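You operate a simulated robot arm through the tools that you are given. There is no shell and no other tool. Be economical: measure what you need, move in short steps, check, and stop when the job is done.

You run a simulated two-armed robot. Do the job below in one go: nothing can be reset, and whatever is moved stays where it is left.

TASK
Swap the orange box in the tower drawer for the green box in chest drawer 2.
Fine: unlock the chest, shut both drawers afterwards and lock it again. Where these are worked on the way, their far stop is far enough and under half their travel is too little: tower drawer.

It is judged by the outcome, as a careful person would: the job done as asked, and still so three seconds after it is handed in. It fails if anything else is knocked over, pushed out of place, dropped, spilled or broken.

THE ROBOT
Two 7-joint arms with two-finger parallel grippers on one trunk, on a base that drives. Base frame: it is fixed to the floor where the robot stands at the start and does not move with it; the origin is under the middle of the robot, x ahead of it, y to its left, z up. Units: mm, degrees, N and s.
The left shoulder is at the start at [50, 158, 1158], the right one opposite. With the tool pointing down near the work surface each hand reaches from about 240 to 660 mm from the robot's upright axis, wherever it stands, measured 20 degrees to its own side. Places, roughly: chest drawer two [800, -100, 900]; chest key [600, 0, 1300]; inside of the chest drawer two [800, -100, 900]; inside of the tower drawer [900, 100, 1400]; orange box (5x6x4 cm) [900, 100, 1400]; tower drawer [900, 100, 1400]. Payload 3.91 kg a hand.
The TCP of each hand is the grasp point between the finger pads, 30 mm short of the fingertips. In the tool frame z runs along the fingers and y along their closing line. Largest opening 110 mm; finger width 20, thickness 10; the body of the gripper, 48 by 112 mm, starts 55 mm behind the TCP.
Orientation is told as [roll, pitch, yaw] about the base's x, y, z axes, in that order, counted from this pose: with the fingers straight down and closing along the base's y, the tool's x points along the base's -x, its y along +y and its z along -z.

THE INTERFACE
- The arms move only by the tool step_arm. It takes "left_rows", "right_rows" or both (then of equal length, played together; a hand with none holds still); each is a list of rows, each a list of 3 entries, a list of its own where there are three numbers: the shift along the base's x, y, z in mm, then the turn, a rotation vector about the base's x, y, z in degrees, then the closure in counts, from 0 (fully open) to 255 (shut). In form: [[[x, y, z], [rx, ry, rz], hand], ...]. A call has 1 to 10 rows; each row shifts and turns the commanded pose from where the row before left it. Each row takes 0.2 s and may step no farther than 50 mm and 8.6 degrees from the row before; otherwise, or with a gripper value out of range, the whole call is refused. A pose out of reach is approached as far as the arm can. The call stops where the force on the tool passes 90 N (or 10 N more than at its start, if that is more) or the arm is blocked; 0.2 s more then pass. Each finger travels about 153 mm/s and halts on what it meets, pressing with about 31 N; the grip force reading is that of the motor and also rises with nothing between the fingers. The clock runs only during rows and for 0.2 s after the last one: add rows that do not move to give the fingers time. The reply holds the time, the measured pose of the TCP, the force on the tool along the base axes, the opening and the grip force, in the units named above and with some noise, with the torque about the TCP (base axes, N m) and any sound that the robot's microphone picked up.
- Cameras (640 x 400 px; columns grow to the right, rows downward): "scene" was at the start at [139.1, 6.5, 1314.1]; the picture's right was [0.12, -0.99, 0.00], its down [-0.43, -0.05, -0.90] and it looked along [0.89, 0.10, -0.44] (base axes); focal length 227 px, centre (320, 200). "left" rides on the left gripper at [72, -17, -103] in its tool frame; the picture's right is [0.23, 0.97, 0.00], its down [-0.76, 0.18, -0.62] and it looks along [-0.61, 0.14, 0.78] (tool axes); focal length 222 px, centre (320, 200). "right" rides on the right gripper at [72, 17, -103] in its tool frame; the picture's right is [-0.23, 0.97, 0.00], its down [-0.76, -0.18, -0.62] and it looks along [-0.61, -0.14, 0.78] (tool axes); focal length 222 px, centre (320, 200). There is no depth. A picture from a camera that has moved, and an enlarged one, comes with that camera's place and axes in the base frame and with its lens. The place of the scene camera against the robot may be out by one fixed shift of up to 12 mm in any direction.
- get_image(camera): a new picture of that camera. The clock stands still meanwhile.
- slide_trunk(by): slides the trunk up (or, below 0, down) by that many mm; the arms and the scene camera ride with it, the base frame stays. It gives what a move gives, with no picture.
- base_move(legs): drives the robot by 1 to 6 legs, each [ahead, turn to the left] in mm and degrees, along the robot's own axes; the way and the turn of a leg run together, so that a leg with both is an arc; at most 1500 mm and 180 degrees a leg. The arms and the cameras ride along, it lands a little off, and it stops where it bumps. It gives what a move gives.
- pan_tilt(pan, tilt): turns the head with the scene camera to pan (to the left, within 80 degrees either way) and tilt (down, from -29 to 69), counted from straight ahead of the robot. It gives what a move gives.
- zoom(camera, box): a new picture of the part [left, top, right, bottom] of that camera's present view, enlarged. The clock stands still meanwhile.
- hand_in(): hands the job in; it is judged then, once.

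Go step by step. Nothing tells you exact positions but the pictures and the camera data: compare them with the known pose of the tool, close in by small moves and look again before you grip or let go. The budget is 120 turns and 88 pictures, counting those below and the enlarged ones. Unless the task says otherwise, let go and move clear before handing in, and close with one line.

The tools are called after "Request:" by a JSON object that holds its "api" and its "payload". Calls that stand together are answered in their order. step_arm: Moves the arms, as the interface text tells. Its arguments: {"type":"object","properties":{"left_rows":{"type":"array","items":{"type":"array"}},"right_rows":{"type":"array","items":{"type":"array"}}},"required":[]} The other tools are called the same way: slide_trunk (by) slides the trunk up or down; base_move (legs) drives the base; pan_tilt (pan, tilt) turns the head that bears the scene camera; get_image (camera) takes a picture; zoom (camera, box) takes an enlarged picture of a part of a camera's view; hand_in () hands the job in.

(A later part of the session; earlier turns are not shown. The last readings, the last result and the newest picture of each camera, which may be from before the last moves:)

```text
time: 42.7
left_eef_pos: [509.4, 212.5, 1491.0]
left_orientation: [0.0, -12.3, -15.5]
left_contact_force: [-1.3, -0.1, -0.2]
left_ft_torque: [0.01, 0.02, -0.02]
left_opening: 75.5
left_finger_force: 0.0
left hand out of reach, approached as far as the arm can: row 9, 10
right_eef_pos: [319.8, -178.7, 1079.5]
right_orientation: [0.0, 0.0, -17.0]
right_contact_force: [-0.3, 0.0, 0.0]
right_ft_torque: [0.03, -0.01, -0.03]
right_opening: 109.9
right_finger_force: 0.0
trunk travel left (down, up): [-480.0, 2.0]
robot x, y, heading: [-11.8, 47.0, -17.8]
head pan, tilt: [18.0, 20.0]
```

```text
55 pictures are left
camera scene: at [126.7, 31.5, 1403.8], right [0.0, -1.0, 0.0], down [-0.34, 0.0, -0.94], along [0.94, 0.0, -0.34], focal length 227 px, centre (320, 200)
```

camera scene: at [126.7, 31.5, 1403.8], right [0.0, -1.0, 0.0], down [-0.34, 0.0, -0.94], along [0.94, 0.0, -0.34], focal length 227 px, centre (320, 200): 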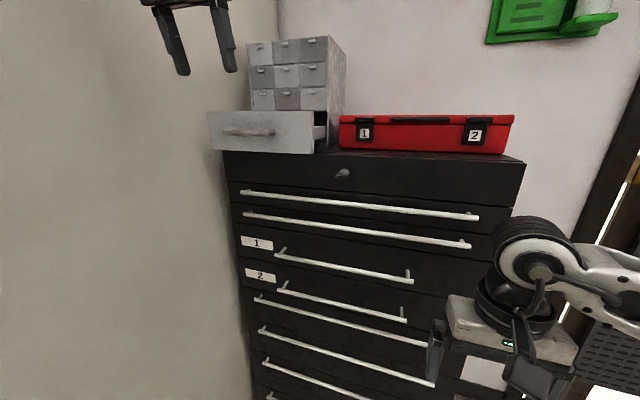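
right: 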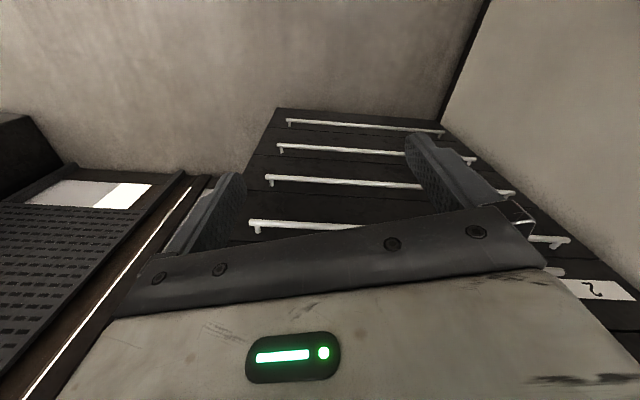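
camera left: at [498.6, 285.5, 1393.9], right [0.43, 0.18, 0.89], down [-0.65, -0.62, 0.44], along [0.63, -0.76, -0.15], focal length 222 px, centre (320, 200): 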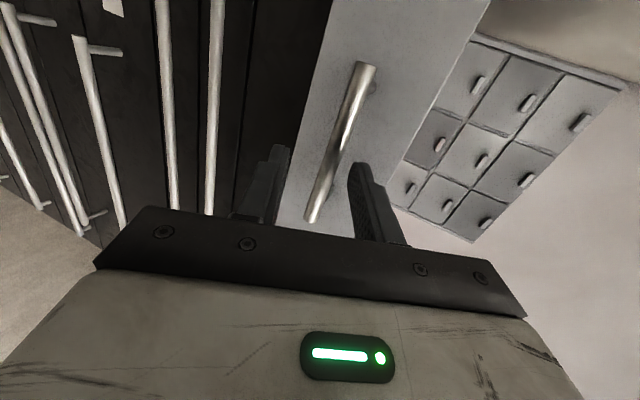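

Pointing down this high is beyond reach, so I'll drive 110 mm forward. That carries the hand over the open drawer.

Request:
{"api": "base_move", "payload": {"legs": [[110, 0]]}}

Request:
{"api": "get_image", "payload": {"camera": "left"}}

```text
time: 43.9
left_eef_pos: [615.8, 178.8, 1490.0]
left_orientation: [-0.1, -12.2, -15.6]
left_contact_force: [-0.6, 0.9, -0.4]
left_ft_torque: [-0.01, 0.01, -0.01]
left_opening: 75.6
left_finger_force: 0.0
right_eef_pos: [426.1, -212.9, 1079.6]
right_orientation: [-0.1, 0.2, -16.9]
right_contact_force: [1.6, -1.0, -0.1]
right_ft_torque: [-0.03, 0.03, -0.03]
right_opening: 109.7
right_finger_force: 0.1
trunk travel left (down, up): [-480.0, 2.0]
robot x, y, heading: [90.5, 15.2, -18.1]
head pan, tilt: [18.0, 20.0]
```

```text
54 pictures are left
camera left: at [522.3, 186.3, 1575.2], right [0.05, 1.0, -0.05], down [0.64, 0.01, 0.77], along [0.77, -0.07, -0.64], focal length 222 px, centre (320, 200)
```

left: 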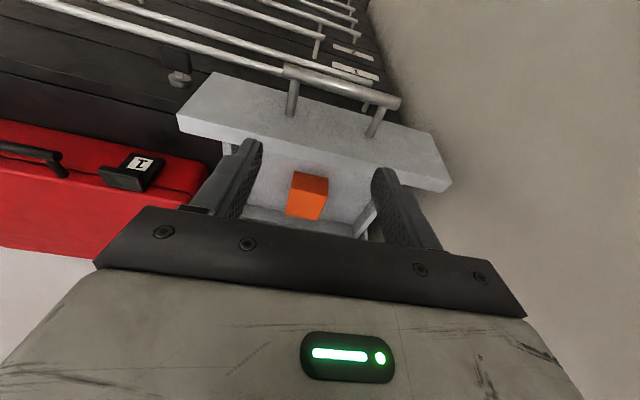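

I see the orange box in the drawer near its front panel. I'll zoom in.

Request:
{"api": "zoom", "payload": {"camera": "left", "box": [230, 130, 390, 230]}}

```text
4.00 times, centred on (310, 180) of left
camera zoom: at [522.3, 186.3, 1575.2], right [0.05, 1.0, -0.05], down [0.64, 0.01, 0.77], along [0.77, -0.07, -0.64], focal length 888 px, centre (360, 280)
```

zoom: 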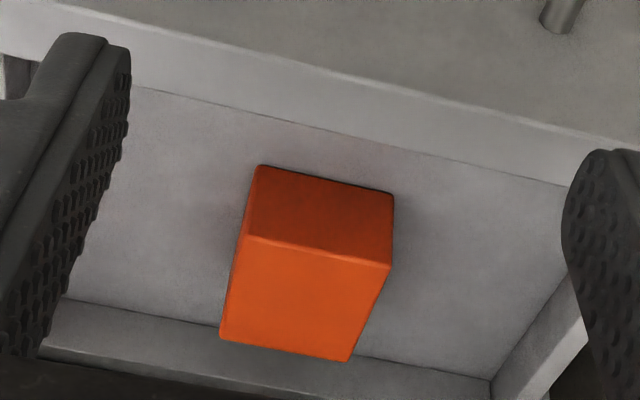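

The box is 5 cm wide and 6 cm deep, with its centre near (780, 142), top z about 1372 and floor about 1335. It's slightly out of reach, so I'll drive 60 mm closer.

Request:
{"api": "base_move", "payload": {"legs": [[60, 0]]}}

```text
time: 44.9
left_eef_pos: [673.4, 159.1, 1489.5]
left_orientation: [-0.1, -12.2, -15.6]
left_contact_force: [-0.6, -0.5, -0.1]
left_ft_torque: [0.02, 0.0, 0.0]
left_opening: 75.4
left_finger_force: 0.1
right_eef_pos: [481.9, -232.0, 1078.4]
right_orientation: [-0.1, 0.0, -17.1]
right_contact_force: [1.0, 0.8, -0.2]
right_ft_torque: [-0.04, 0.02, 0.0]
right_opening: 110.0
right_finger_force: 0.1
trunk travel left (down, up): [-480.0, 2.0]
robot x, y, heading: [148.6, -2.2, -17.9]
head pan, tilt: [18.0, 20.0]
```

Request:
{"api": "step_arm", "payload": {"left_rows": [[[26, -4.2, 0], [0, 0, -2.2], 80], [[26, -4.2, 0], [0, 0, 0], 80], [[26, -4.2, -30], [0, 0, 0], 80], [[26, -4.2, -30], [0, 0, 0], 80], [[0, 0, 0], [0, 0, 0], 80]]}}

Request:
{"api": "get_image", "payload": {"camera": "left"}}

Request:
{"api": "get_image", "payload": {"camera": "scene"}}

```text
time: 46.1
left_eef_pos: [755.0, 141.6, 1413.2]
left_orientation: [-0.1, -12.3, -17.8]
left_contact_force: [-0.5, -1.1, 0.7]
left_ft_torque: [0.05, -0.02, -0.02]
left_opening: 75.6
left_finger_force: 0.0
left hand out of reach, approached as far as the arm can: row 1, 2
right_eef_pos: [479.0, -232.9, 1080.8]
right_orientation: [0.1, 0.0, -17.0]
right_contact_force: [0.2, 0.4, -0.9]
right_ft_torque: [-0.02, 0.0, 0.0]
right_opening: 110.0
right_finger_force: 0.1
trunk travel left (down, up): [-480.0, 2.0]
robot x, y, heading: [147.4, -3.4, -17.9]
head pan, tilt: [18.0, 20.0]
```

```text
52 pictures are left
camera left: at [660.9, 154.3, 1497.8], right [0.09, 0.99, -0.05], down [0.64, -0.02, 0.77], along [0.77, -0.1, -0.64], focal length 222 px, centre (320, 200)
```

left: 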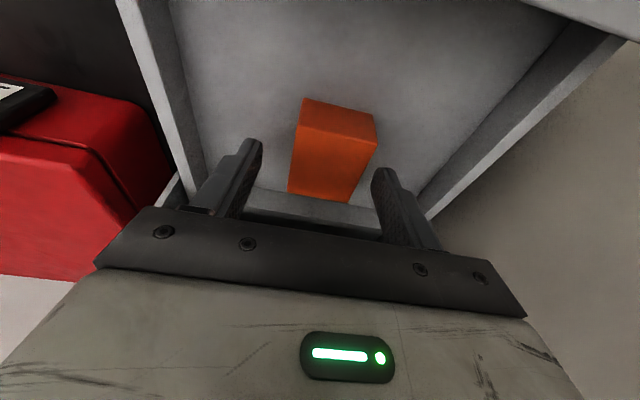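

```text
51 pictures are left
camera scene: at [287.4, -20.8, 1403.8], right [0.0, -1.0, 0.0], down [-0.34, 0.0, -0.94], along [0.94, 0.0, -0.34], focal length 227 px, centre (320, 200)
```

scene: 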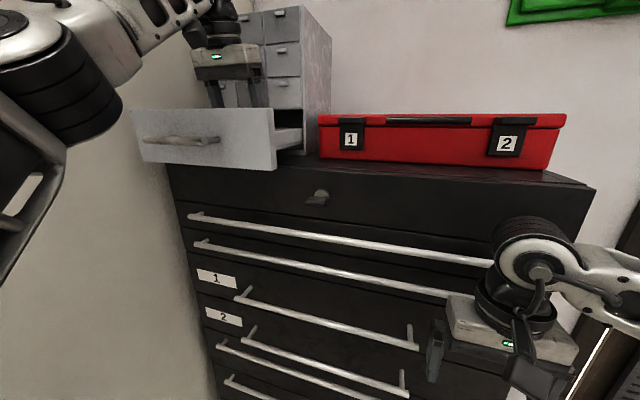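

The box estimate is confirmed at centre (778, 142). I'll move above it and partly down.

Request:
{"api": "step_arm", "payload": {"left_rows": [[[11, 0.4, -8], [0, 0, 0], 80], [[11, 0.3, -10], [0, 0, 0], 80], [[0, 0, 0], [0, 0, 0], 80]]}}

Request:
{"api": "get_image", "payload": {"camera": "left"}}

```text
time: 46.9
left_eef_pos: [776.3, 143.9, 1395.2]
left_orientation: [-0.2, -12.3, -17.8]
left_contact_force: [-0.1, -0.7, 0.1]
left_ft_torque: [-0.01, 0.01, 0.02]
left_opening: 75.6
left_finger_force: 0.1
right_eef_pos: [480.9, -232.3, 1080.1]
right_orientation: [0.0, 0.0, -17.0]
right_contact_force: [0.7, -0.1, 0.2]
right_ft_torque: [-0.01, 0.0, 0.01]
right_opening: 110.1
right_finger_force: 0.0
trunk travel left (down, up): [-480.0, 2.0]
robot x, y, heading: [149.2, -4.8, -17.8]
head pan, tilt: [18.0, 20.0]
```

```text
50 pictures are left
camera left: at [683.3, 156.8, 1479.7], right [0.09, 0.99, -0.05], down [0.64, -0.02, 0.77], along [0.77, -0.1, -0.64], focal length 222 px, centre (320, 200)
```

left: 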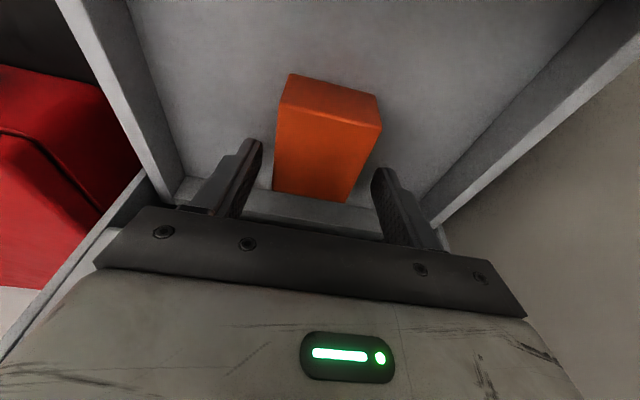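

The fingers straddle the box evenly. I'll descend 27 mm and grip.

Request:
{"api": "step_arm", "payload": {"left_rows": [[[0, 0, -13], [0, 0, 0], 80], [[0, 0, -13], [0, 0, 0], 80], [[0, 0, 0], [0, 0, 0], 80], [[0, 0, 0], [0, 0, 0], 140], [[0, 0, 0], [0, 0, 0], 180], [[0, 0, 0], [0, 0, 0], 200], [[0, 0, 0], [0, 0, 0], 200]]}}

Request:
{"api": "get_image", "payload": {"camera": "left"}}

```text
time: 48.5
left_eef_pos: [770.8, 144.7, 1383.7]
left_orientation: [-0.2, -14.1, -17.7]
left_contact_force: [12.7, 9.2, 70.3]
left_ft_torque: [0.88, -0.23, 0.21]
left_opening: 49.6
left_finger_force: 31.0
right_eef_pos: [476.6, -230.9, 1081.7]
right_orientation: [0.2, -0.1, -17.1]
right_contact_force: [-0.1, 0.3, 1.0]
right_ft_torque: [0.01, 0.01, 0.0]
right_opening: 109.9
right_finger_force: 0.1
trunk travel left (down, up): [-480.0, 2.0]
robot x, y, heading: [149.0, -4.7, -17.8]
head pan, tilt: [18.0, 20.0]
```

```text
49 pictures are left
camera left: at [674.3, 158.3, 1465.5], right [0.09, 0.99, -0.06], down [0.61, -0.01, 0.79], along [0.78, -0.1, -0.61], focal length 222 px, centre (320, 200)
```

left: 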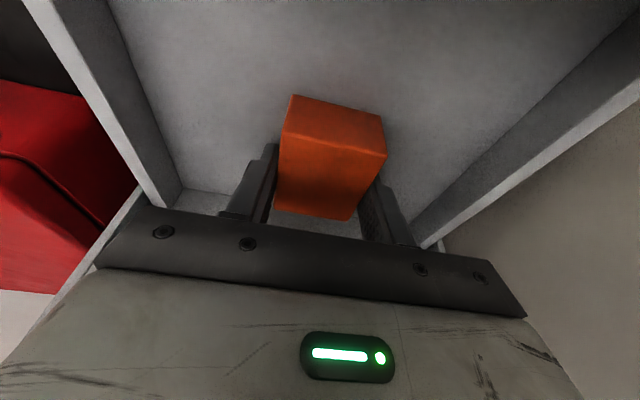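

There was contact from below, with the fingers already around the box at 49.6 mm. I'll lift and see whether the box comes along.

Request:
{"api": "step_arm", "payload": {"left_rows": [[[0, 0, 8], [0, 0, 0], 230], [[0, 0, 8], [0, 0, 0], 230], [[0, 0, 15], [0, 0, 0], 230], [[-5, 1.6, 20], [0, 0, 0], 230], [[-10, 3, 20], [0, 0, 0], 230], [[0, 0, 0], [0, 0, 0], 230]]}}

Request:
{"api": "get_image", "payload": {"camera": "left"}}

Request:
{"api": "get_image", "payload": {"camera": "scene"}}

```text
time: 49.9
left_eef_pos: [750.7, 132.4, 1427.8]
left_orientation: [-0.1, -12.2, -17.8]
left_contact_force: [-0.5, -1.4, -0.9]
left_ft_torque: [0.0, 0.02, -0.02]
left_opening: 49.5
left_finger_force: 30.9
left hand out of reach, approached as far as the arm can: row 3, 4, 5
right_eef_pos: [482.1, -232.1, 1079.2]
right_orientation: [0.1, 0.1, -17.0]
right_contact_force: [0.2, 0.3, -0.4]
right_ft_torque: [-0.02, 0.04, -0.01]
right_opening: 110.0
right_finger_force: 0.1
trunk travel left (down, up): [-480.0, 2.0]
robot x, y, heading: [150.6, -5.8, -17.7]
head pan, tilt: [18.0, 20.0]
```

```text
48 pictures are left
camera left: at [657.3, 144.3, 1513.5], right [0.09, 0.99, -0.05], down [0.64, -0.02, 0.77], along [0.76, -0.1, -0.64], focal length 222 px, centre (320, 200)
```

left: 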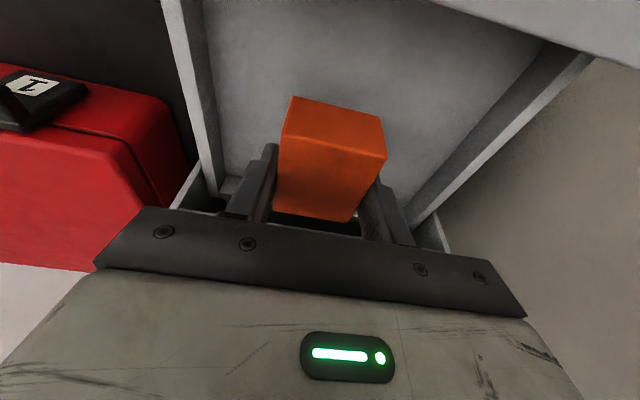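

```text
47 pictures are left
camera scene: at [288.7, -20.8, 1403.5], right [0.0, -1.0, 0.0], down [-0.34, 0.0, -0.94], along [0.94, 0.0, -0.34], focal length 227 px, centre (320, 200)
```

scene: 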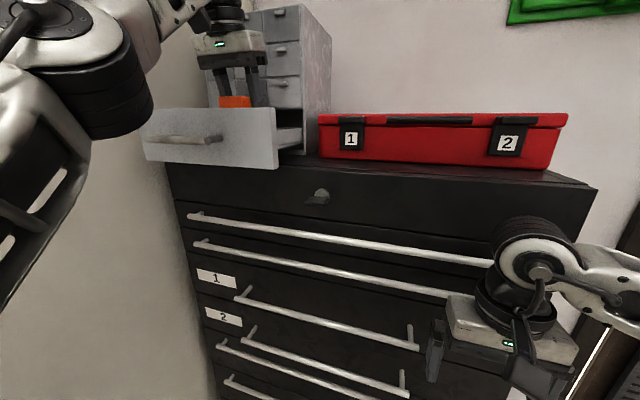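

The box is lifted. I'll move it back and up inside the drawer's length to gain height before crossing the front panel.

Request:
{"api": "step_arm", "payload": {"left_rows": [[[-13, 6, 8], [0, 0, 0], 230], [[-13, 6, 10], [0, 0, 0], 230], [[-13, 6, 10], [0, 0, 0], 230], [[0, 0, 15], [0, 0, 0], 230], [[0, 0, 0], [0, 0, 0], 230]]}}

Request:
{"api": "get_image", "payload": {"camera": "scene"}}

```text
time: 51.1
left_eef_pos: [709.2, 150.6, 1468.9]
left_orientation: [-0.1, -12.6, -17.8]
left_contact_force: [-0.2, -0.3, -0.9]
left_ft_torque: [-0.01, 0.0, -0.01]
left_opening: 49.5
left_finger_force: 31.0
right_eef_pos: [479.9, -230.8, 1080.0]
right_orientation: [0.1, 0.1, -17.0]
right_contact_force: [0.1, -0.3, -0.3]
right_ft_torque: [-0.01, 0.03, -0.05]
right_opening: 110.1
right_finger_force: 0.1
trunk travel left (down, up): [-480.0, 2.0]
robot x, y, heading: [151.1, -5.9, -17.8]
head pan, tilt: [18.0, 20.0]
```

```text
46 pictures are left
camera scene: at [288.0, -19.7, 1403.7], right [0.0, -1.0, 0.0], down [-0.34, 0.0, -0.94], along [0.94, 0.0, -0.34], focal length 227 px, centre (320, 200)
```

scene: 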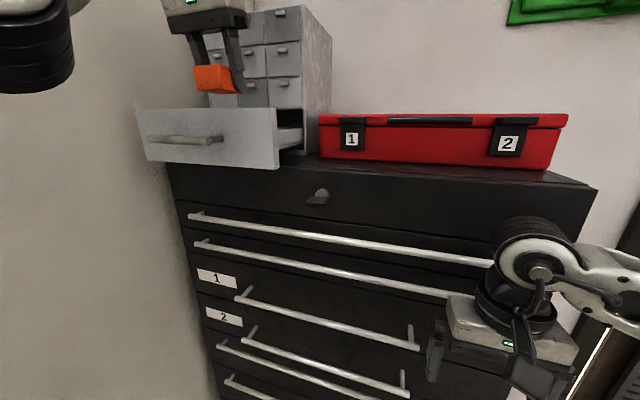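

The box is clear. I'll drive back 200 mm and lower the trunk to work on drawer 2.

Request:
{"api": "base_move", "payload": {"legs": [[-200, 0]]}}

Request:
{"api": "slide_trunk", "payload": {"by": -230}}

Request:
{"api": "pan_tilt", "payload": {"pan": 5, "tilt": 25}}

Request:
{"api": "get_image", "payload": {"camera": "scene"}}

Request:
{"api": "get_image", "payload": {"camera": "right"}}

```text
time: 52.7
left_eef_pos: [523.8, 208.5, 1470.6]
left_orientation: [-0.2, -12.4, -17.8]
left_contact_force: [-0.8, -0.1, 0.0]
left_ft_torque: [-0.01, 0.0, 0.0]
left_opening: 49.5
left_finger_force: 30.7
right_eef_pos: [296.7, -171.4, 1079.9]
right_orientation: [-0.1, 0.0, -16.9]
right_contact_force: [1.1, -0.8, 0.1]
right_ft_torque: [0.0, -0.02, 0.0]
right_opening: 110.2
right_finger_force: 0.0
trunk travel left (down, up): [-480.0, 2.0]
robot x, y, heading: [-33.3, 52.8, -17.9]
head pan, tilt: [18.0, 20.0]
```

```text
time: 55.1
left_eef_pos: [525.3, 207.5, 1238.9]
left_orientation: [-0.1, -12.4, -17.7]
left_contact_force: [0.6, -0.7, -0.5]
left_ft_torque: [0.02, -0.02, 0.02]
left_opening: 49.3
left_finger_force: 30.8
right_eef_pos: [297.0, -172.5, 849.2]
right_orientation: [0.0, 0.0, -16.8]
right_contact_force: [0.6, 0.1, -0.2]
right_ft_torque: [0.0, -0.01, 0.0]
right_opening: 109.9
right_finger_force: 0.1
trunk travel left (down, up): [-250.0, 232.0]
robot x, y, heading: [-36.0, 55.5, -18.0]
head pan, tilt: [18.0, 20.0]
```

```text
time: 55.8
left_eef_pos: [524.4, 208.5, 1239.2]
left_orientation: [-0.2, -12.4, -17.7]
left_contact_force: [-0.2, -0.1, -1.3]
left_ft_torque: [0.0, 0.0, 0.0]
left_opening: 49.2
left_finger_force: 31.2
right_eef_pos: [296.3, -171.8, 849.4]
right_orientation: [0.0, 0.1, -17.0]
right_contact_force: [-0.1, 0.2, 0.8]
right_ft_torque: [0.01, 0.02, -0.05]
right_opening: 109.8
right_finger_force: 0.2
trunk travel left (down, up): [-250.0, 232.0]
robot x, y, heading: [-35.4, 57.8, -17.8]
head pan, tilt: [5.0, 25.0]
```

```text
45 pictures are left
camera scene: at [100.4, 18.2, 1165.6], right [-0.22, -0.98, 0.0], down [-0.41, 0.09, -0.91], along [0.88, -0.2, -0.42], focal length 227 px, centre (320, 200)
```

scene: 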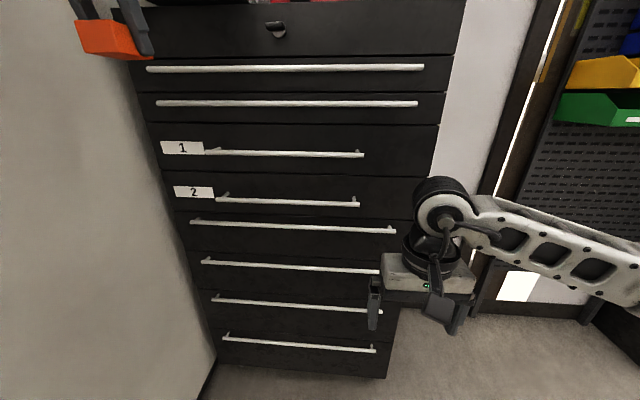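

```text
44 pictures are left
camera right: at [232.1, -134.6, 954.1], right [0.5, 0.87, 0.0], down [0.68, -0.39, 0.62], along [0.54, -0.31, -0.78], focal length 222 px, centre (320, 200)
```

right: 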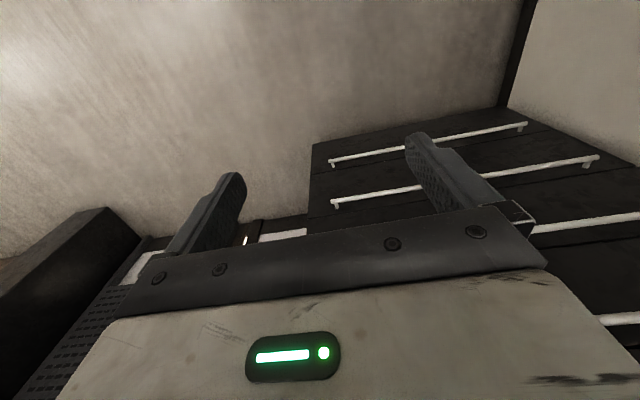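

I'm square in front of drawer 2, whose handle centre is about (622, -26, 918). I'll turn the right hand to point forward with its fingers closing vertically, short of the handle.

Request:
{"api": "step_arm", "payload": {"right_rows": [[[9, 4, 3.5], [-2.53, -7.78, 0], 100], [[9, 4, 3.5], [-2.53, -7.78, 0], 100], [[9, 4, 3.5], [-2.53, -7.78, 0], 100], [[9, 4, 3.5], [-2.53, -7.78, 0], 100], [[9, 4, 3.5], [-2.53, -7.78, 0], 100], [[9, 4, 3.5], [-2.53, -7.78, 0], 100], [[9, 4, 3.5], [-2.53, -7.78, 0], 100], [[9, 4, 3.5], [-2.53, -7.78, 0], 100], [[9, 4, 3.5], [-2.53, -7.78, 0], 100], [[9, 4, 3.5], [-2.53, -7.78, 0], 100]]}}

Request:
{"api": "step_arm", "payload": {"right_rows": [[[9, 5, 3.5], [-2.53, -7.78, 0], 150], [[9, 5, 3.5], [-7.78, 2.53, 0], 150], [[9, 5, 3.5], [-7.78, 2.53, 0], 150], [[9, 5, 3.5], [-7.78, 2.53, 0], 150], [[9, 5, 3.5], [-7.78, 2.53, 0], 150], [[9, 5, 3.5], [-7.78, 2.53, 0], 150], [[9, 5, 3.5], [-7.78, 2.53, 0], 150], [[9, 5, 3.5], [-7.78, 2.53, 0], 150], [[9, 5, 3.5], [-7.78, 2.53, 0], 150], [[9, 5, 3.5], [-7.78, 2.53, 0], 150]]}}

Request:
{"api": "step_arm", "payload": {"right_rows": [[[0, 0, 0], [-7.78, 2.53, 0], 150], [[0, 0, 0], [-7.78, 2.53, 0], 150], [[0, 0, 0], [0, 0, 0], 150]]}}

Request:
{"api": "get_image", "payload": {"camera": "right"}}

Request:
{"api": "get_image", "payload": {"camera": "scene"}}

```text
time: 58.0
left_eef_pos: [523.7, 208.9, 1239.6]
left_orientation: [-0.1, -12.5, -17.8]
left_contact_force: [0.0, 0.4, -0.1]
left_ft_torque: [-0.04, -0.01, 0.03]
left_opening: 49.6
left_finger_force: 31.1
right_eef_pos: [386.8, -130.3, 885.9]
right_orientation: [-7.7, -81.8, -10.1]
right_contact_force: [1.2, 0.3, 0.1]
right_ft_torque: [-0.02, 0.01, 0.04]
right_opening: 67.0
right_finger_force: 0.0
trunk travel left (down, up): [-250.0, 232.0]
robot x, y, heading: [-30.8, 55.8, -17.9]
head pan, tilt: [5.0, 25.0]
```

```text
time: 60.2
left_eef_pos: [523.5, 209.0, 1240.3]
left_orientation: [-0.1, -12.4, -17.8]
left_contact_force: [0.8, 0.0, -0.3]
left_ft_torque: [-0.01, 0.01, 0.0]
left_opening: 49.3
left_finger_force: 31.3
right_eef_pos: [476.7, -83.5, 918.0]
right_orientation: [-89.9, -15.1, 71.9]
right_contact_force: [0.4, 0.4, 0.3]
right_ft_torque: [-0.01, 0.0, -0.01]
right_opening: 45.3
right_finger_force: 0.1
trunk travel left (down, up): [-250.0, 232.0]
robot x, y, heading: [-36.3, 54.8, -18.1]
head pan, tilt: [5.0, 25.0]
```

```text
time: 61.0
left_eef_pos: [523.3, 208.8, 1240.0]
left_orientation: [0.0, -12.4, -17.9]
left_contact_force: [-0.8, -0.3, -1.2]
left_ft_torque: [0.03, 0.03, 0.02]
left_opening: 49.5
left_finger_force: 30.7
right_eef_pos: [476.7, -83.0, 918.9]
right_orientation: [-90.0, 1.2, 71.9]
right_contact_force: [-0.9, -0.3, -0.6]
right_ft_torque: [-0.03, 0.03, -0.01]
right_opening: 45.3
right_finger_force: 0.0
trunk travel left (down, up): [-250.0, 232.0]
robot x, y, heading: [-38.2, 53.5, -18.4]
head pan, tilt: [5.0, 25.0]
```

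```text
43 pictures are left
camera right: at [355.7, -120.0, 905.0], right [0.06, 0.2, -0.98], down [-0.35, 0.92, 0.16], along [0.93, 0.34, 0.13], focal length 222 px, centre (320, 200)
```

right: 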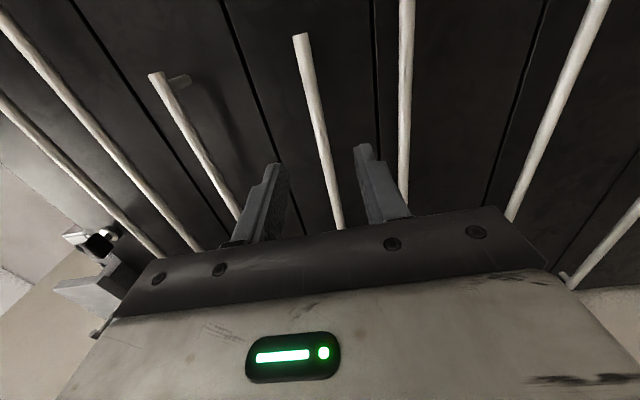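

```text
42 pictures are left
camera scene: at [100.4, 18.1, 1165.6], right [-0.22, -0.97, 0.0], down [-0.41, 0.09, -0.91], along [0.88, -0.2, -0.42], focal length 227 px, centre (320, 200)
```

scene: 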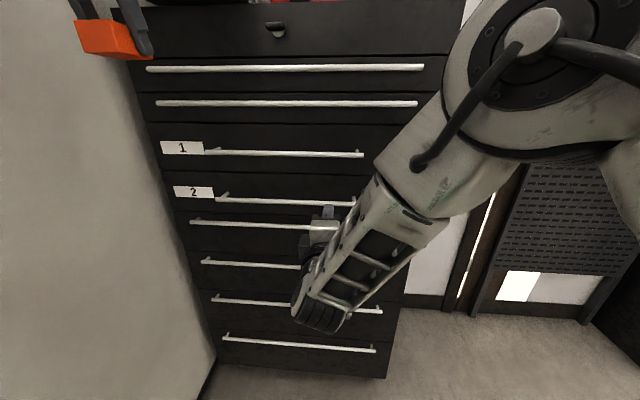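

Drawer 2's handle runs between the fingers. I'll advance 90 mm and check.

Request:
{"api": "step_arm", "payload": {"right_rows": [[[28.5, -9.3, 1], [0, 0, 0], 150], [[28.5, -9.3, 1], [0, 0, 0], 150], [[28.5, -9.3, 1], [0, 0, 0], 150], [[0, 0, 0], [0, 0, 0], 150]]}}

Request:
{"api": "get_image", "payload": {"camera": "right"}}

```text
time: 62.0
left_eef_pos: [525.4, 209.4, 1239.5]
left_orientation: [-0.1, -12.4, -17.8]
left_contact_force: [0.5, -0.3, -0.7]
left_ft_torque: [-0.01, 0.01, -0.01]
left_opening: 49.2
left_finger_force: 30.8
right_eef_pos: [563.7, -107.5, 923.0]
right_orientation: [-90.0, 1.1, 72.0]
right_contact_force: [-0.2, 0.1, -0.3]
right_ft_torque: [0.01, -0.02, 0.03]
right_opening: 45.3
right_finger_force: 0.0
trunk travel left (down, up): [-250.0, 232.0]
robot x, y, heading: [-36.6, 54.0, -17.8]
head pan, tilt: [5.0, 25.0]
```

```text
41 pictures are left
camera right: at [442.6, -145.6, 908.3], right [0.06, 0.2, -0.98], down [-0.36, 0.92, 0.16], along [0.93, 0.34, 0.13], focal length 222 px, centre (320, 200)
```

right: 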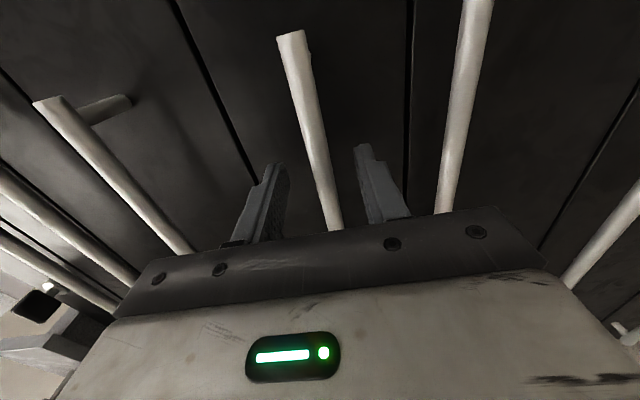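

Request:
{"api": "step_arm", "payload": {"right_rows": [[[7.6, -2.5, 0], [0, 0, 0], 150], [[7.6, -2.5, 0], [0, 0, 0], 150], [[0, 0, 0], [0, 0, 0], 210], [[0, 0, 0], [0, 0, 0], 255], [[0, 0, 0], [0, 0, 0], 255]]}}

Request:
{"api": "get_image", "payload": {"camera": "right"}}

```text
time: 63.2
left_eef_pos: [525.8, 208.5, 1239.1]
left_orientation: [-0.1, -12.3, -17.8]
left_contact_force: [1.3, 0.0, -0.4]
left_ft_torque: [0.0, 0.02, -0.01]
left_opening: 49.5
left_finger_force: 30.4
right_eef_pos: [578.0, -114.7, 920.1]
right_orientation: [-89.6, 1.0, 72.0]
right_contact_force: [-1.4, -1.1, -12.6]
right_ft_torque: [0.93, -0.36, 0.02]
right_opening: 11.3
right_finger_force: 44.6
trunk travel left (down, up): [-250.0, 232.0]
robot x, y, heading: [-33.3, 53.7, -18.2]
head pan, tilt: [5.0, 25.0]
```

```text
40 pictures are left
camera right: at [456.4, -151.6, 906.0], right [0.06, 0.2, -0.98], down [-0.35, 0.92, 0.17], along [0.93, 0.34, 0.13], focal length 222 px, centre (320, 200)
```

right: 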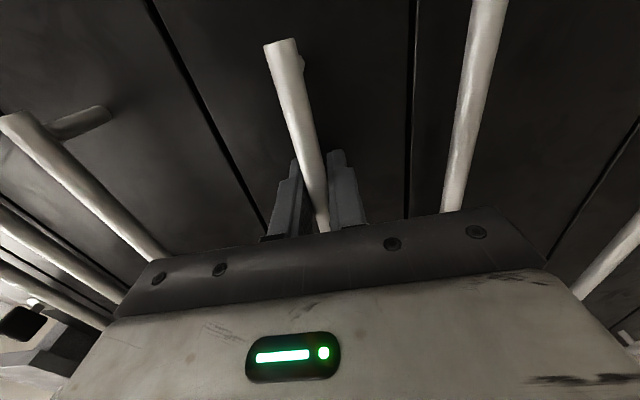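

The handle is gripped. I'll pull drawer 2 a little with the arm.

Request:
{"api": "step_arm", "payload": {"right_rows": [[[-14, 4.6, -2], [0, 0, 0], 255], [[-19, 6.2, 0], [0, 0, 0], 255], [[-19, 6.2, 0], [0, 0, 0], 255], [[-19, 6.2, 0], [0, 0, 0], 255], [[0, 0, 0], [0, 0, 0], 255]]}}

```text
time: 64.4
left_eef_pos: [525.9, 209.7, 1239.7]
left_orientation: [-0.1, -12.3, -17.7]
left_contact_force: [0.1, -0.6, -1.4]
left_ft_torque: [-0.02, -0.01, 0.0]
left_opening: 49.2
left_finger_force: 30.8
right_eef_pos: [505.4, -91.4, 921.1]
right_orientation: [-89.8, 1.2, 72.2]
right_contact_force: [0.1, 5.3, -7.1]
right_ft_torque: [0.86, -0.3, -0.48]
right_opening: 11.9
right_finger_force: 44.4
trunk travel left (down, up): [-250.0, 232.0]
robot x, y, heading: [-33.7, 53.3, -18.0]
head pan, tilt: [5.0, 25.0]
```

Drawer 2 is unlocked and sliding. I'll pull further and look.

Request:
{"api": "step_arm", "payload": {"right_rows": [[[-23.8, 7.8, 0], [0, 0, 0], 255], [[-23.8, 7.8, 0], [0, 0, 0], 255], [[-23.8, 7.8, 0], [0, 0, 0], 255], [[-23.8, 7.8, 0], [0, 0, 0], 255], [[-23.8, 7.8, 0], [0, 0, 0], 255], [[0, 0, 0], [0, 0, 0], 255]]}}

Request:
{"api": "pan_tilt", "payload": {"pan": 5, "tilt": 35}}

Request:
{"api": "get_image", "payload": {"camera": "scene"}}

```text
time: 65.8
left_eef_pos: [526.3, 211.2, 1238.7]
left_orientation: [-0.3, -12.4, -17.8]
left_contact_force: [0.4, -0.1, -1.0]
left_ft_torque: [-0.01, -0.03, -0.02]
left_opening: 49.3
left_finger_force: 30.8
right_eef_pos: [389.7, -55.9, 919.1]
right_orientation: [-89.0, 0.6, 71.7]
right_contact_force: [8.4, 28.8, -18.3]
right_ft_torque: [0.35, -0.35, 0.09]
right_opening: 11.9
right_finger_force: 45.0
trunk travel left (down, up): [-250.0, 232.0]
robot x, y, heading: [-34.4, 54.9, -18.1]
head pan, tilt: [5.0, 25.0]
```

```text
time: 66.6
left_eef_pos: [527.3, 210.1, 1237.4]
left_orientation: [-0.3, -12.3, -17.6]
left_contact_force: [-1.4, -0.3, -0.7]
left_ft_torque: [-0.01, -0.01, 0.01]
left_opening: 49.7
left_finger_force: 31.1
right_eef_pos: [390.1, -56.0, 919.3]
right_orientation: [-88.8, 0.5, 71.7]
right_contact_force: [6.9, 26.1, -30.1]
right_ft_torque: [0.39, -0.4, 0.49]
right_opening: 11.8
right_finger_force: 45.1
trunk travel left (down, up): [-250.0, 232.0]
robot x, y, heading: [-34.4, 55.8, -17.8]
head pan, tilt: [5.0, 35.0]
```

```text
39 pictures are left
camera scene: at [98.8, 20.9, 1149.4], right [-0.22, -0.97, 0.0], down [-0.56, 0.13, -0.82], along [0.8, -0.18, -0.58], focal length 227 px, centre (320, 200)
```

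scene: 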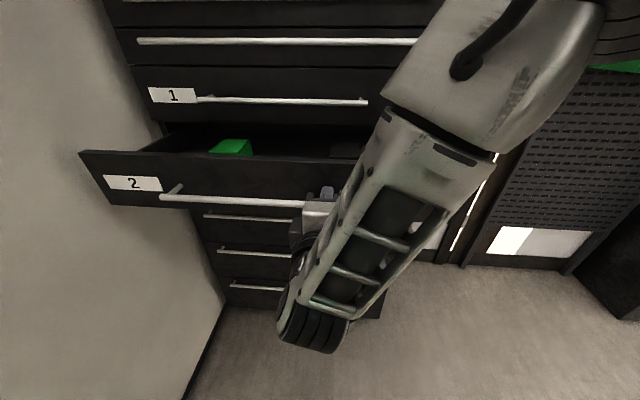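

The green box is visible at the left inside drawer 2, but it's still partly under drawer 1. I'll ease the side load, then drive back 130 mm with the handle held.

Request:
{"api": "step_arm", "payload": {"right_rows": [[[1.5, 5, -3], [0, 0, 0], 255], [[0, 0, 0], [0, 0, 0], 255]]}}

Request:
{"api": "base_move", "payload": {"legs": [[-130, 0]]}}

Request:
{"api": "get_image", "payload": {"camera": "scene"}}

```text
time: 67.2
left_eef_pos: [524.9, 207.7, 1239.6]
left_orientation: [0.0, -12.3, -17.8]
left_contact_force: [-0.5, -0.6, -1.6]
left_ft_torque: [0.02, 0.0, -0.01]
left_opening: 49.4
left_finger_force: 31.2
right_eef_pos: [389.8, -55.2, 919.2]
right_orientation: [-89.7, 0.6, 70.9]
right_contact_force: [-5.7, -14.9, -21.7]
right_ft_torque: [0.4, -0.07, 0.23]
right_opening: 11.9
right_finger_force: 45.5
trunk travel left (down, up): [-250.0, 232.0]
robot x, y, heading: [-35.0, 55.3, -18.1]
head pan, tilt: [5.0, 35.0]
```

```text
time: 68.4
left_eef_pos: [402.6, 246.6, 1238.9]
left_orientation: [0.1, -12.4, -17.7]
left_contact_force: [-0.3, -0.1, -1.2]
left_ft_torque: [0.0, 0.01, 0.0]
left_opening: 49.7
left_finger_force: 31.6
right_eef_pos: [268.7, -16.5, 920.6]
right_orientation: [-89.9, 0.3, 70.9]
right_contact_force: [-5.2, -17.8, -8.1]
right_ft_torque: [0.31, -0.2, -0.23]
right_opening: 11.7
right_finger_force: 45.2
trunk travel left (down, up): [-250.0, 232.0]
robot x, y, heading: [-155.1, 93.2, -17.8]
head pan, tilt: [5.0, 35.0]
```

```text
38 pictures are left
camera scene: at [-25.6, 56.7, 1149.8], right [-0.22, -0.98, 0.0], down [-0.56, 0.13, -0.82], along [0.8, -0.18, -0.57], focal length 227 px, centre (320, 200)
```

scene: 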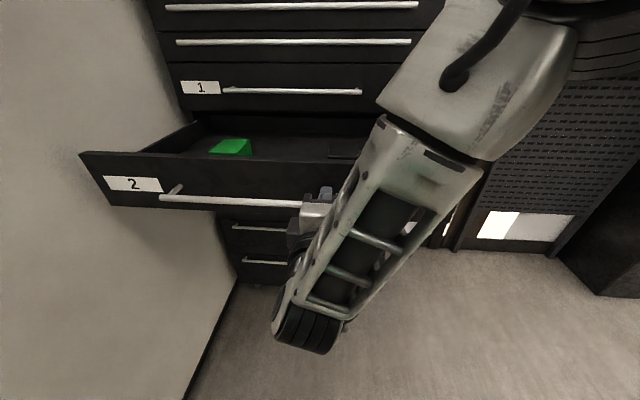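

Request:
{"api": "zoom", "payload": {"camera": "scene", "box": [150, 90, 410, 220]}}

Request:
{"api": "get_image", "payload": {"camera": "left"}}

```text
2.46 times, centred on (280, 155) of scene
camera zoom: at [-25.6, 56.7, 1149.8], right [-0.22, -0.98, 0.0], down [-0.56, 0.13, -0.82], along [0.8, -0.18, -0.57], focal length 558 px, centre (418, 311)
```

zoom: 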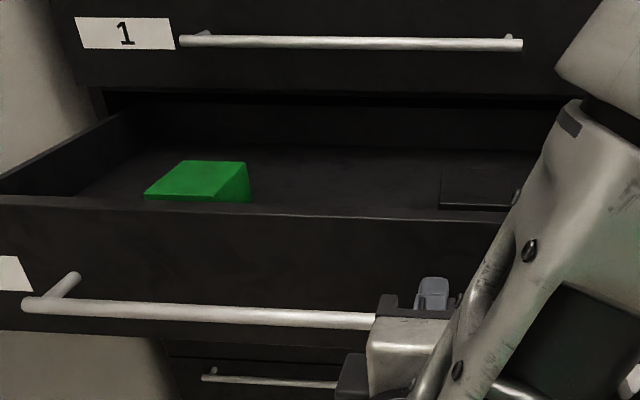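

```text
36 pictures are left
camera left: at [308.6, 258.4, 1324.8], right [0.09, 1.0, -0.05], down [0.64, -0.02, 0.77], along [0.77, -0.1, -0.63], focal length 222 px, centre (320, 200)
```

left: 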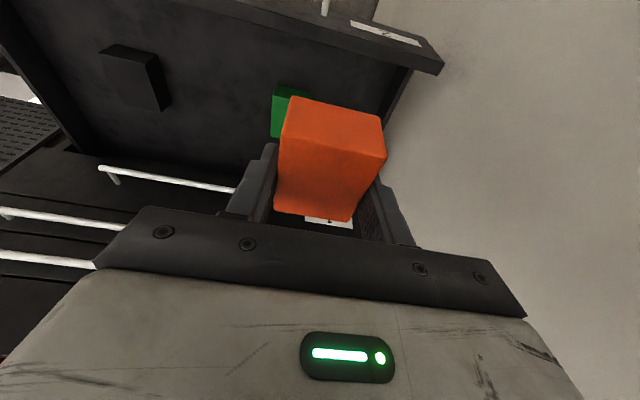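

Drawer 2 is open about 325 mm, with the green box on the left and a black object on the right. I'll set the orange box down in the free middle, starting by moving above it.

Request:
{"api": "step_arm", "payload": {"left_rows": [[[10.8, -33, -15], [0, 0, 0], 230], [[10.8, -33, -30], [0, 0, 0], 230], [[10.8, -33, -30], [0, 0, 0], 230], [[10.8, -33, -30], [0, 0, 0], 230], [[10.8, -33, -35], [0, 0, 0], 230], [[11, -34, -35], [0, 0, 0], 230], [[0, 0, 0], [0, 0, 0], 230]]}}

Request:
{"api": "get_image", "payload": {"camera": "left"}}

Request:
{"api": "get_image", "payload": {"camera": "scene"}}

```text
time: 70.0
left_eef_pos: [465.2, 49.7, 1066.3]
left_orientation: [-0.1, -12.4, -17.7]
left_contact_force: [-0.4, -0.5, -0.4]
left_ft_torque: [-0.02, -0.02, 0.01]
left_opening: 49.4
left_finger_force: 31.0
right_eef_pos: [269.0, -17.3, 920.0]
right_orientation: [-89.9, 0.4, 70.8]
right_contact_force: [-0.9, -2.7, -6.6]
right_ft_torque: [0.38, -0.17, -0.35]
right_opening: 11.8
right_finger_force: 45.0
trunk travel left (down, up): [-250.0, 232.0]
robot x, y, heading: [-158.4, 96.2, -17.9]
head pan, tilt: [5.0, 35.0]
```

```text
35 pictures are left
camera left: at [371.1, 61.6, 1150.9], right [0.09, 1.0, -0.05], down [0.64, -0.02, 0.77], along [0.77, -0.1, -0.63], focal length 222 px, centre (320, 200)
```

left: 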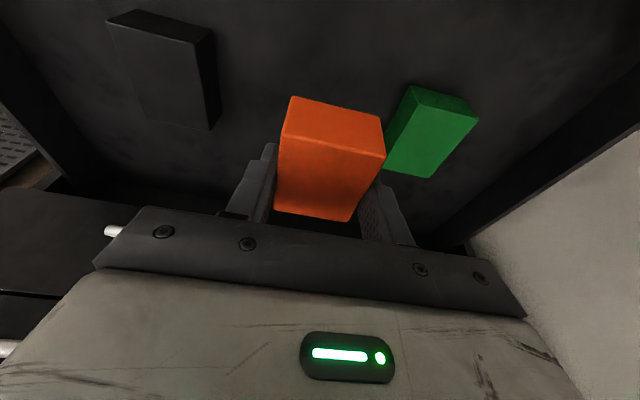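

```text
34 pictures are left
camera scene: at [-25.2, 57.8, 1149.7], right [-0.22, -0.98, 0.0], down [-0.56, 0.13, -0.82], along [0.8, -0.18, -0.57], focal length 227 px, centre (320, 200)
```

scene: 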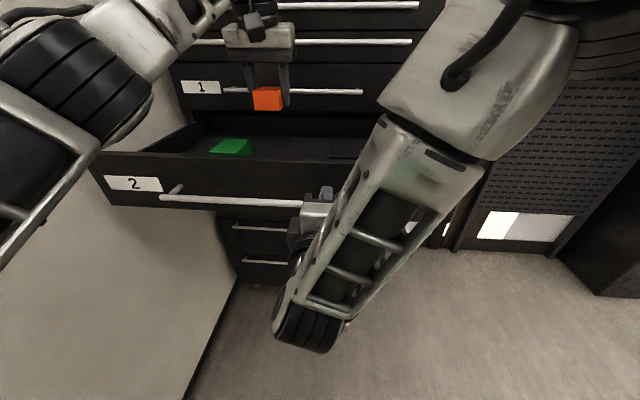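

The green box is about 80×65×45 mm, centred near (531, 152), top about 945 and floor about 899. I'll lower the orange box down in the middle.

Request:
{"api": "step_arm", "payload": {"left_rows": [[[0, 0, -25], [0, 0, 0], 230], [[0, 0, -25], [0, 0, 0], 230], [[0, 0, -25], [0, 0, 0], 230], [[0, 0, -25], [0, 0, 0], 230], [[0, 0, -20], [0, 0, 0], 230], [[0, 0, 0], [0, 0, 0], 230]]}}

Request:
{"api": "step_arm", "payload": {"left_rows": [[[0, 0, -4], [0, 0, 0], 230], [[0, 0, -4], [0, 0, 0], 230], [[0, 0, 0], [0, 0, 0], 230]]}}

Request:
{"api": "get_image", "payload": {"camera": "left"}}

```text
time: 71.4
left_eef_pos: [470.0, 50.6, 943.6]
left_orientation: [0.0, -12.4, -17.8]
left_contact_force: [0.4, 0.3, -0.7]
left_ft_torque: [-0.03, 0.0, -0.01]
left_opening: 49.5
left_finger_force: 31.1
right_eef_pos: [268.7, -16.9, 920.2]
right_orientation: [-89.7, 0.3, 70.8]
right_contact_force: [-2.1, -6.5, -9.3]
right_ft_torque: [0.34, -0.16, -0.01]
right_opening: 11.9
right_finger_force: 44.8
trunk travel left (down, up): [-250.0, 232.0]
robot x, y, heading: [-160.6, 97.4, -17.7]
head pan, tilt: [5.0, 35.0]
```

```text
time: 72.2
left_eef_pos: [470.1, 49.3, 936.8]
left_orientation: [0.0, -12.3, -17.7]
left_contact_force: [-0.3, 0.5, -0.4]
left_ft_torque: [0.02, 0.02, -0.01]
left_opening: 49.3
left_finger_force: 31.0
right_eef_pos: [268.7, -16.0, 920.3]
right_orientation: [-89.9, 0.4, 70.7]
right_contact_force: [-1.6, -6.2, -10.0]
right_ft_torque: [0.34, -0.17, 0.05]
right_opening: 11.8
right_finger_force: 44.7
trunk travel left (down, up): [-250.0, 232.0]
robot x, y, heading: [-158.9, 91.6, -18.0]
head pan, tilt: [5.0, 35.0]
```

```text
33 pictures are left
camera left: at [375.3, 60.9, 1020.7], right [0.09, 1.0, -0.05], down [0.64, -0.02, 0.77], along [0.77, -0.1, -0.63], focal length 222 px, centre (320, 200)
```

left: 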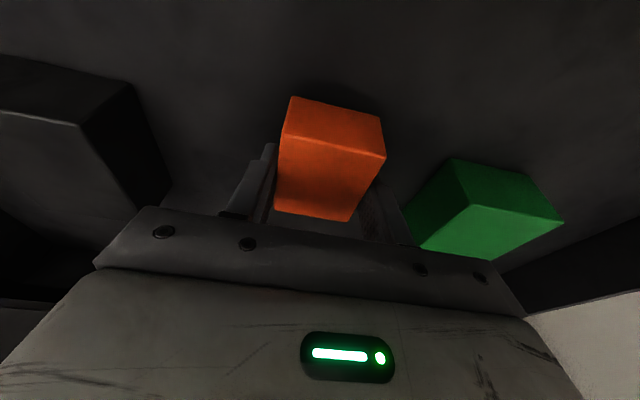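

Request:
{"api": "step_arm", "payload": {"left_rows": [[[0, 0, -3], [0, 0, 0], 230], [[0, 0, -2], [0, 0, 0], 230], [[0, 0, 0], [0, 0, 0], 230]]}}

Request:
{"api": "step_arm", "payload": {"left_rows": [[[0, 0, -2], [0, 0, 0], 230], [[0, 0, -2], [0, 0, 0], 230], [[0, 0, 0], [0, 0, 0], 230]]}}

```text
time: 73.0
left_eef_pos: [468.0, 49.4, 931.2]
left_orientation: [0.0, -12.3, -17.7]
left_contact_force: [0.9, 0.0, -0.9]
left_ft_torque: [0.0, -0.02, 0.0]
left_opening: 49.3
left_finger_force: 30.5
right_eef_pos: [270.1, -16.2, 920.4]
right_orientation: [-89.8, 0.3, 70.8]
right_contact_force: [-1.7, -6.3, -10.0]
right_ft_torque: [0.32, -0.15, 0.08]
right_opening: 11.9
right_finger_force: 44.7
trunk travel left (down, up): [-250.0, 232.0]
robot x, y, heading: [-156.2, 95.8, -18.0]
head pan, tilt: [5.0, 35.0]
```

```text
time: 73.8
left_eef_pos: [466.3, 49.4, 927.2]
left_orientation: [0.1, -12.3, -17.8]
left_contact_force: [0.9, 0.1, -0.9]
left_ft_torque: [0.0, 0.0, -0.05]
left_opening: 49.4
left_finger_force: 30.8
right_eef_pos: [269.5, -16.0, 920.0]
right_orientation: [-89.8, 0.4, 70.8]
right_contact_force: [-1.8, -6.0, -10.5]
right_ft_torque: [0.33, -0.15, 0.03]
right_opening: 11.4
right_finger_force: 45.3
trunk travel left (down, up): [-250.0, 232.0]
robot x, y, heading: [-156.8, 95.9, -17.9]
head pan, tilt: [5.0, 35.0]
```

Request:
{"api": "step_arm", "payload": {"left_rows": [[[0, 0, -2], [0, 0, 0], 230], [[0, 0, -2], [0, 0, 0], 230], [[0, 0, 0], [0, 0, 0], 230]]}}

Request:
{"api": "get_image", "payload": {"camera": "left"}}

```text
time: 74.6
left_eef_pos: [467.9, 49.8, 923.5]
left_orientation: [0.0, -12.3, -17.7]
left_contact_force: [-0.4, 0.1, -0.8]
left_ft_torque: [-0.02, 0.01, 0.02]
left_opening: 49.6
left_finger_force: 30.6
right_eef_pos: [269.0, -16.4, 919.7]
right_orientation: [-89.7, 0.3, 70.7]
right_contact_force: [-2.6, -5.5, -10.3]
right_ft_torque: [0.35, -0.17, 0.02]
right_opening: 11.8
right_finger_force: 44.8
trunk travel left (down, up): [-250.0, 232.0]
robot x, y, heading: [-154.6, 90.7, -17.8]
head pan, tilt: [5.0, 35.0]
```

```text
32 pictures are left
camera left: at [373.7, 61.2, 1008.3], right [0.09, 1.0, -0.05], down [0.64, -0.02, 0.77], along [0.77, -0.1, -0.63], focal length 222 px, centre (320, 200)
```

left: 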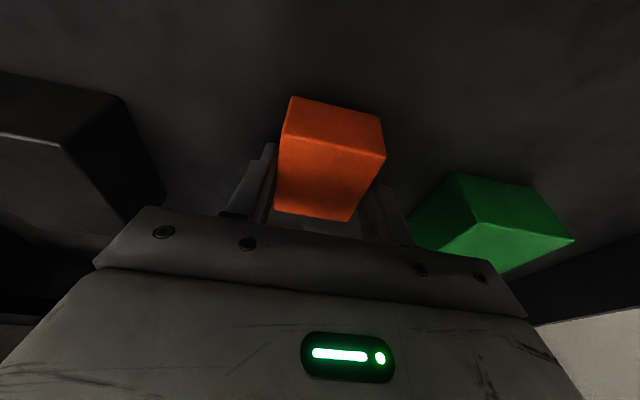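

Request:
{"api": "step_arm", "payload": {"left_rows": [[[0, 0, -2], [0, 0, 0], 230], [[0, 0, -2], [0, 0, 0], 230], [[0, 0, 0], [0, 0, 0], 230]]}}

Request:
{"api": "step_arm", "payload": {"left_rows": [[[0, 0, -2], [0, 0, 0], 230], [[0, 0, -2], [0, 0, 0], 230], [[0, 0, 0], [0, 0, 0], 230]]}}

Request:
{"api": "step_arm", "payload": {"left_rows": [[[0, 0, -2], [0, 0, 0], 230], [[0, 0, -2], [0, 0, 0], 230], [[0, 0, 0], [0, 0, 0], 230]]}}

```text
time: 75.4
left_eef_pos: [468.1, 49.6, 920.2]
left_orientation: [-0.1, -12.5, -17.7]
left_contact_force: [-0.9, 1.8, 5.9]
left_ft_torque: [-0.03, -0.18, -0.01]
left_opening: 49.6
left_finger_force: 30.9
right_eef_pos: [267.9, -16.0, 920.3]
right_orientation: [-89.8, 0.4, 70.9]
right_contact_force: [0.2, -5.4, -13.9]
right_ft_torque: [0.34, -0.16, -0.05]
right_opening: 11.7
right_finger_force: 44.7
trunk travel left (down, up): [-250.0, 232.0]
robot x, y, heading: [-154.6, 92.6, -17.6]
head pan, tilt: [5.0, 35.0]
```

```text
time: 76.2
left_eef_pos: [467.2, 49.0, 922.4]
left_orientation: [-0.1, -12.8, -17.7]
left_contact_force: [-6.0, 6.4, 28.4]
left_ft_torque: [0.23, -0.35, 0.11]
left_opening: 49.3
left_finger_force: 30.8
right_eef_pos: [268.4, -17.3, 920.0]
right_orientation: [-89.8, 0.4, 70.7]
right_contact_force: [8.5, -7.0, -23.0]
right_ft_torque: [0.34, -0.25, -0.35]
right_opening: 11.7
right_finger_force: 44.8
trunk travel left (down, up): [-250.0, 232.0]
robot x, y, heading: [-158.1, 93.4, -18.0]
head pan, tilt: [5.0, 35.0]
```

```text
time: 77.0
left_eef_pos: [467.0, 49.0, 921.1]
left_orientation: [0.0, -13.2, -17.7]
left_contact_force: [-12.4, 16.5, 47.6]
left_ft_torque: [0.67, 0.44, 0.05]
left_opening: 49.3
left_finger_force: 31.2
right_eef_pos: [267.8, -15.3, 920.9]
right_orientation: [-89.5, 0.5, 70.8]
right_contact_force: [15.5, -11.5, -29.7]
right_ft_torque: [0.33, -0.27, 0.28]
right_opening: 11.8
right_finger_force: 45.6
trunk travel left (down, up): [-250.0, 232.0]
robot x, y, heading: [-156.9, 92.0, -17.8]
head pan, tilt: [5.0, 35.0]
```

The floor was met at TCP z about 921. I'll ease off, open gently and rise straight up.

Request:
{"api": "step_arm", "payload": {"left_rows": [[[0, 0, 5], [0, 0, 0], 230], [[0, 0, 2], [0, 0, 0], 180], [[0, 0, 0], [0, 0, 0], 130], [[0, 0, 0], [0, 0, 0], 100], [[0, 0, 0], [0, 0, 0], 90], [[0, 0, 25], [0, 0, 0], 90], [[0, 0, 30], [0, 0, 0], 90], [[0, 0, 40], [0, 0, 0], 60], [[0, 0, 0], [0, 0, 0], 60]]}}

Request:
{"api": "get_image", "payload": {"camera": "left"}}

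```text
time: 79.0
left_eef_pos: [467.3, 50.9, 1013.4]
left_orientation: [0.0, -12.3, -17.6]
left_contact_force: [1.0, -1.1, -0.3]
left_ft_torque: [0.01, -0.01, 0.0]
left_opening: 84.2
left_finger_force: 0.0
right_eef_pos: [269.4, -17.2, 920.7]
right_orientation: [-89.8, 0.3, 70.9]
right_contact_force: [-2.8, -5.2, -13.0]
right_ft_torque: [0.31, -0.22, 0.17]
right_opening: 11.7
right_finger_force: 45.1
trunk travel left (down, up): [-250.0, 232.0]
robot x, y, heading: [-155.1, 93.5, -17.8]
head pan, tilt: [5.0, 35.0]
```

```text
31 pictures are left
camera left: at [372.9, 62.3, 1098.5], right [0.08, 1.0, -0.05], down [0.64, -0.02, 0.77], along [0.77, -0.1, -0.64], focal length 222 px, centre (320, 200)
```

left: 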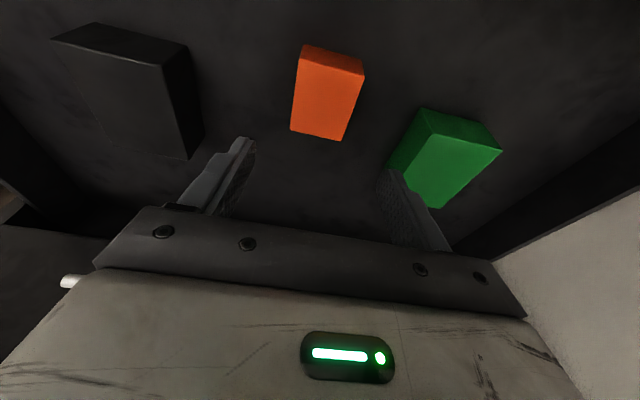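

The orange box sits flat on the floor of drawer 2. I'll move over the green box, centre about (534, 154), turned about -14°, and open wide.

Request:
{"api": "step_arm", "payload": {"left_rows": [[[15.6, 26, 5], [0, 0, 3], 20], [[15.6, 26, 5], [0, 0, 0], 20], [[15.6, 26, 0], [0, 0, 0], 20], [[15.6, 26, 0], [0, 0, 0], 20], [[0, 0, 0], [0, 0, 0], 20]]}}

Request:
{"api": "get_image", "payload": {"camera": "left"}}

```text
time: 80.2
left_eef_pos: [529.3, 154.1, 1021.6]
left_orientation: [0.0, -12.2, -14.7]
left_contact_force: [0.2, -0.1, 0.2]
left_ft_torque: [-0.01, 0.02, 0.0]
left_opening: 101.6
left_finger_force: 0.2
right_eef_pos: [267.7, -17.4, 919.7]
right_orientation: [-89.9, 0.4, 70.7]
right_contact_force: [-2.0, -4.7, -12.1]
right_ft_torque: [0.33, -0.19, 0.01]
right_opening: 12.0
right_finger_force: 45.1
trunk travel left (down, up): [-250.0, 232.0]
robot x, y, heading: [-157.8, 95.8, -17.5]
head pan, tilt: [5.0, 35.0]
```

```text
30 pictures are left
camera left: at [435.0, 161.6, 1106.7], right [0.03, 1.0, -0.05], down [0.64, 0.02, 0.77], along [0.77, -0.06, -0.63], focal length 222 px, centre (320, 200)
```

left: 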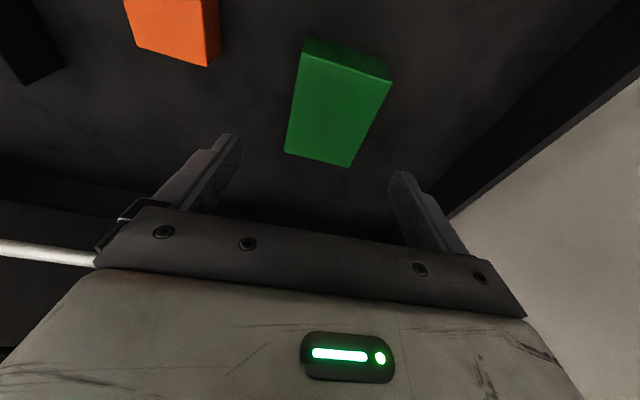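

The estimate refines to centre (533, 158) and yaw about -16°. I'll descend onto it.

Request:
{"api": "step_arm", "payload": {"left_rows": [[[1.5, 4.3, -20], [0, 0, -1.5], 25], [[0, 0, -20], [0, 0, 0], 25], [[0, 0, -20], [0, 0, 0], 25], [[0, 0, 0], [0, 0, 0], 25]]}}

Request:
{"api": "get_image", "payload": {"camera": "left"}}

```text
time: 81.2
left_eef_pos: [531.9, 157.2, 961.4]
left_orientation: [0.0, -12.6, -16.2]
left_contact_force: [0.0, -0.6, 0.0]
left_ft_torque: [0.01, -0.03, -0.01]
left_opening: 99.2
left_finger_force: 0.0
right_eef_pos: [268.8, -16.7, 920.0]
right_orientation: [-89.8, 0.3, 70.8]
right_contact_force: [-1.5, -5.4, -12.1]
right_ft_torque: [0.33, -0.16, 0.02]
right_opening: 11.5
right_finger_force: 44.8
trunk travel left (down, up): [-250.0, 232.0]
robot x, y, heading: [-155.7, 95.0, -17.8]
head pan, tilt: [5.0, 35.0]
```

```text
29 pictures are left
camera left: at [437.9, 167.0, 1047.2], right [0.06, 1.0, -0.05], down [0.64, 0.0, 0.77], along [0.77, -0.08, -0.63], focal length 222 px, centre (320, 200)
```

left: 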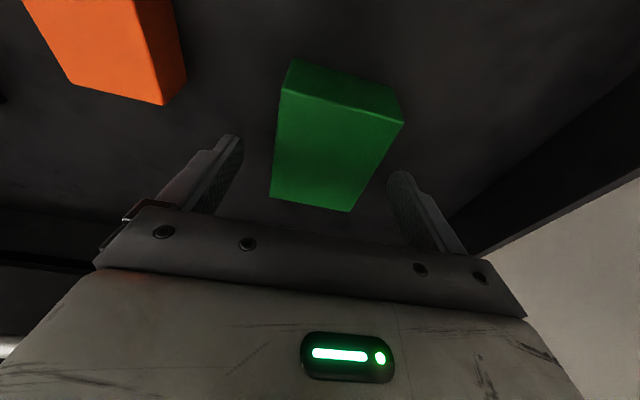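

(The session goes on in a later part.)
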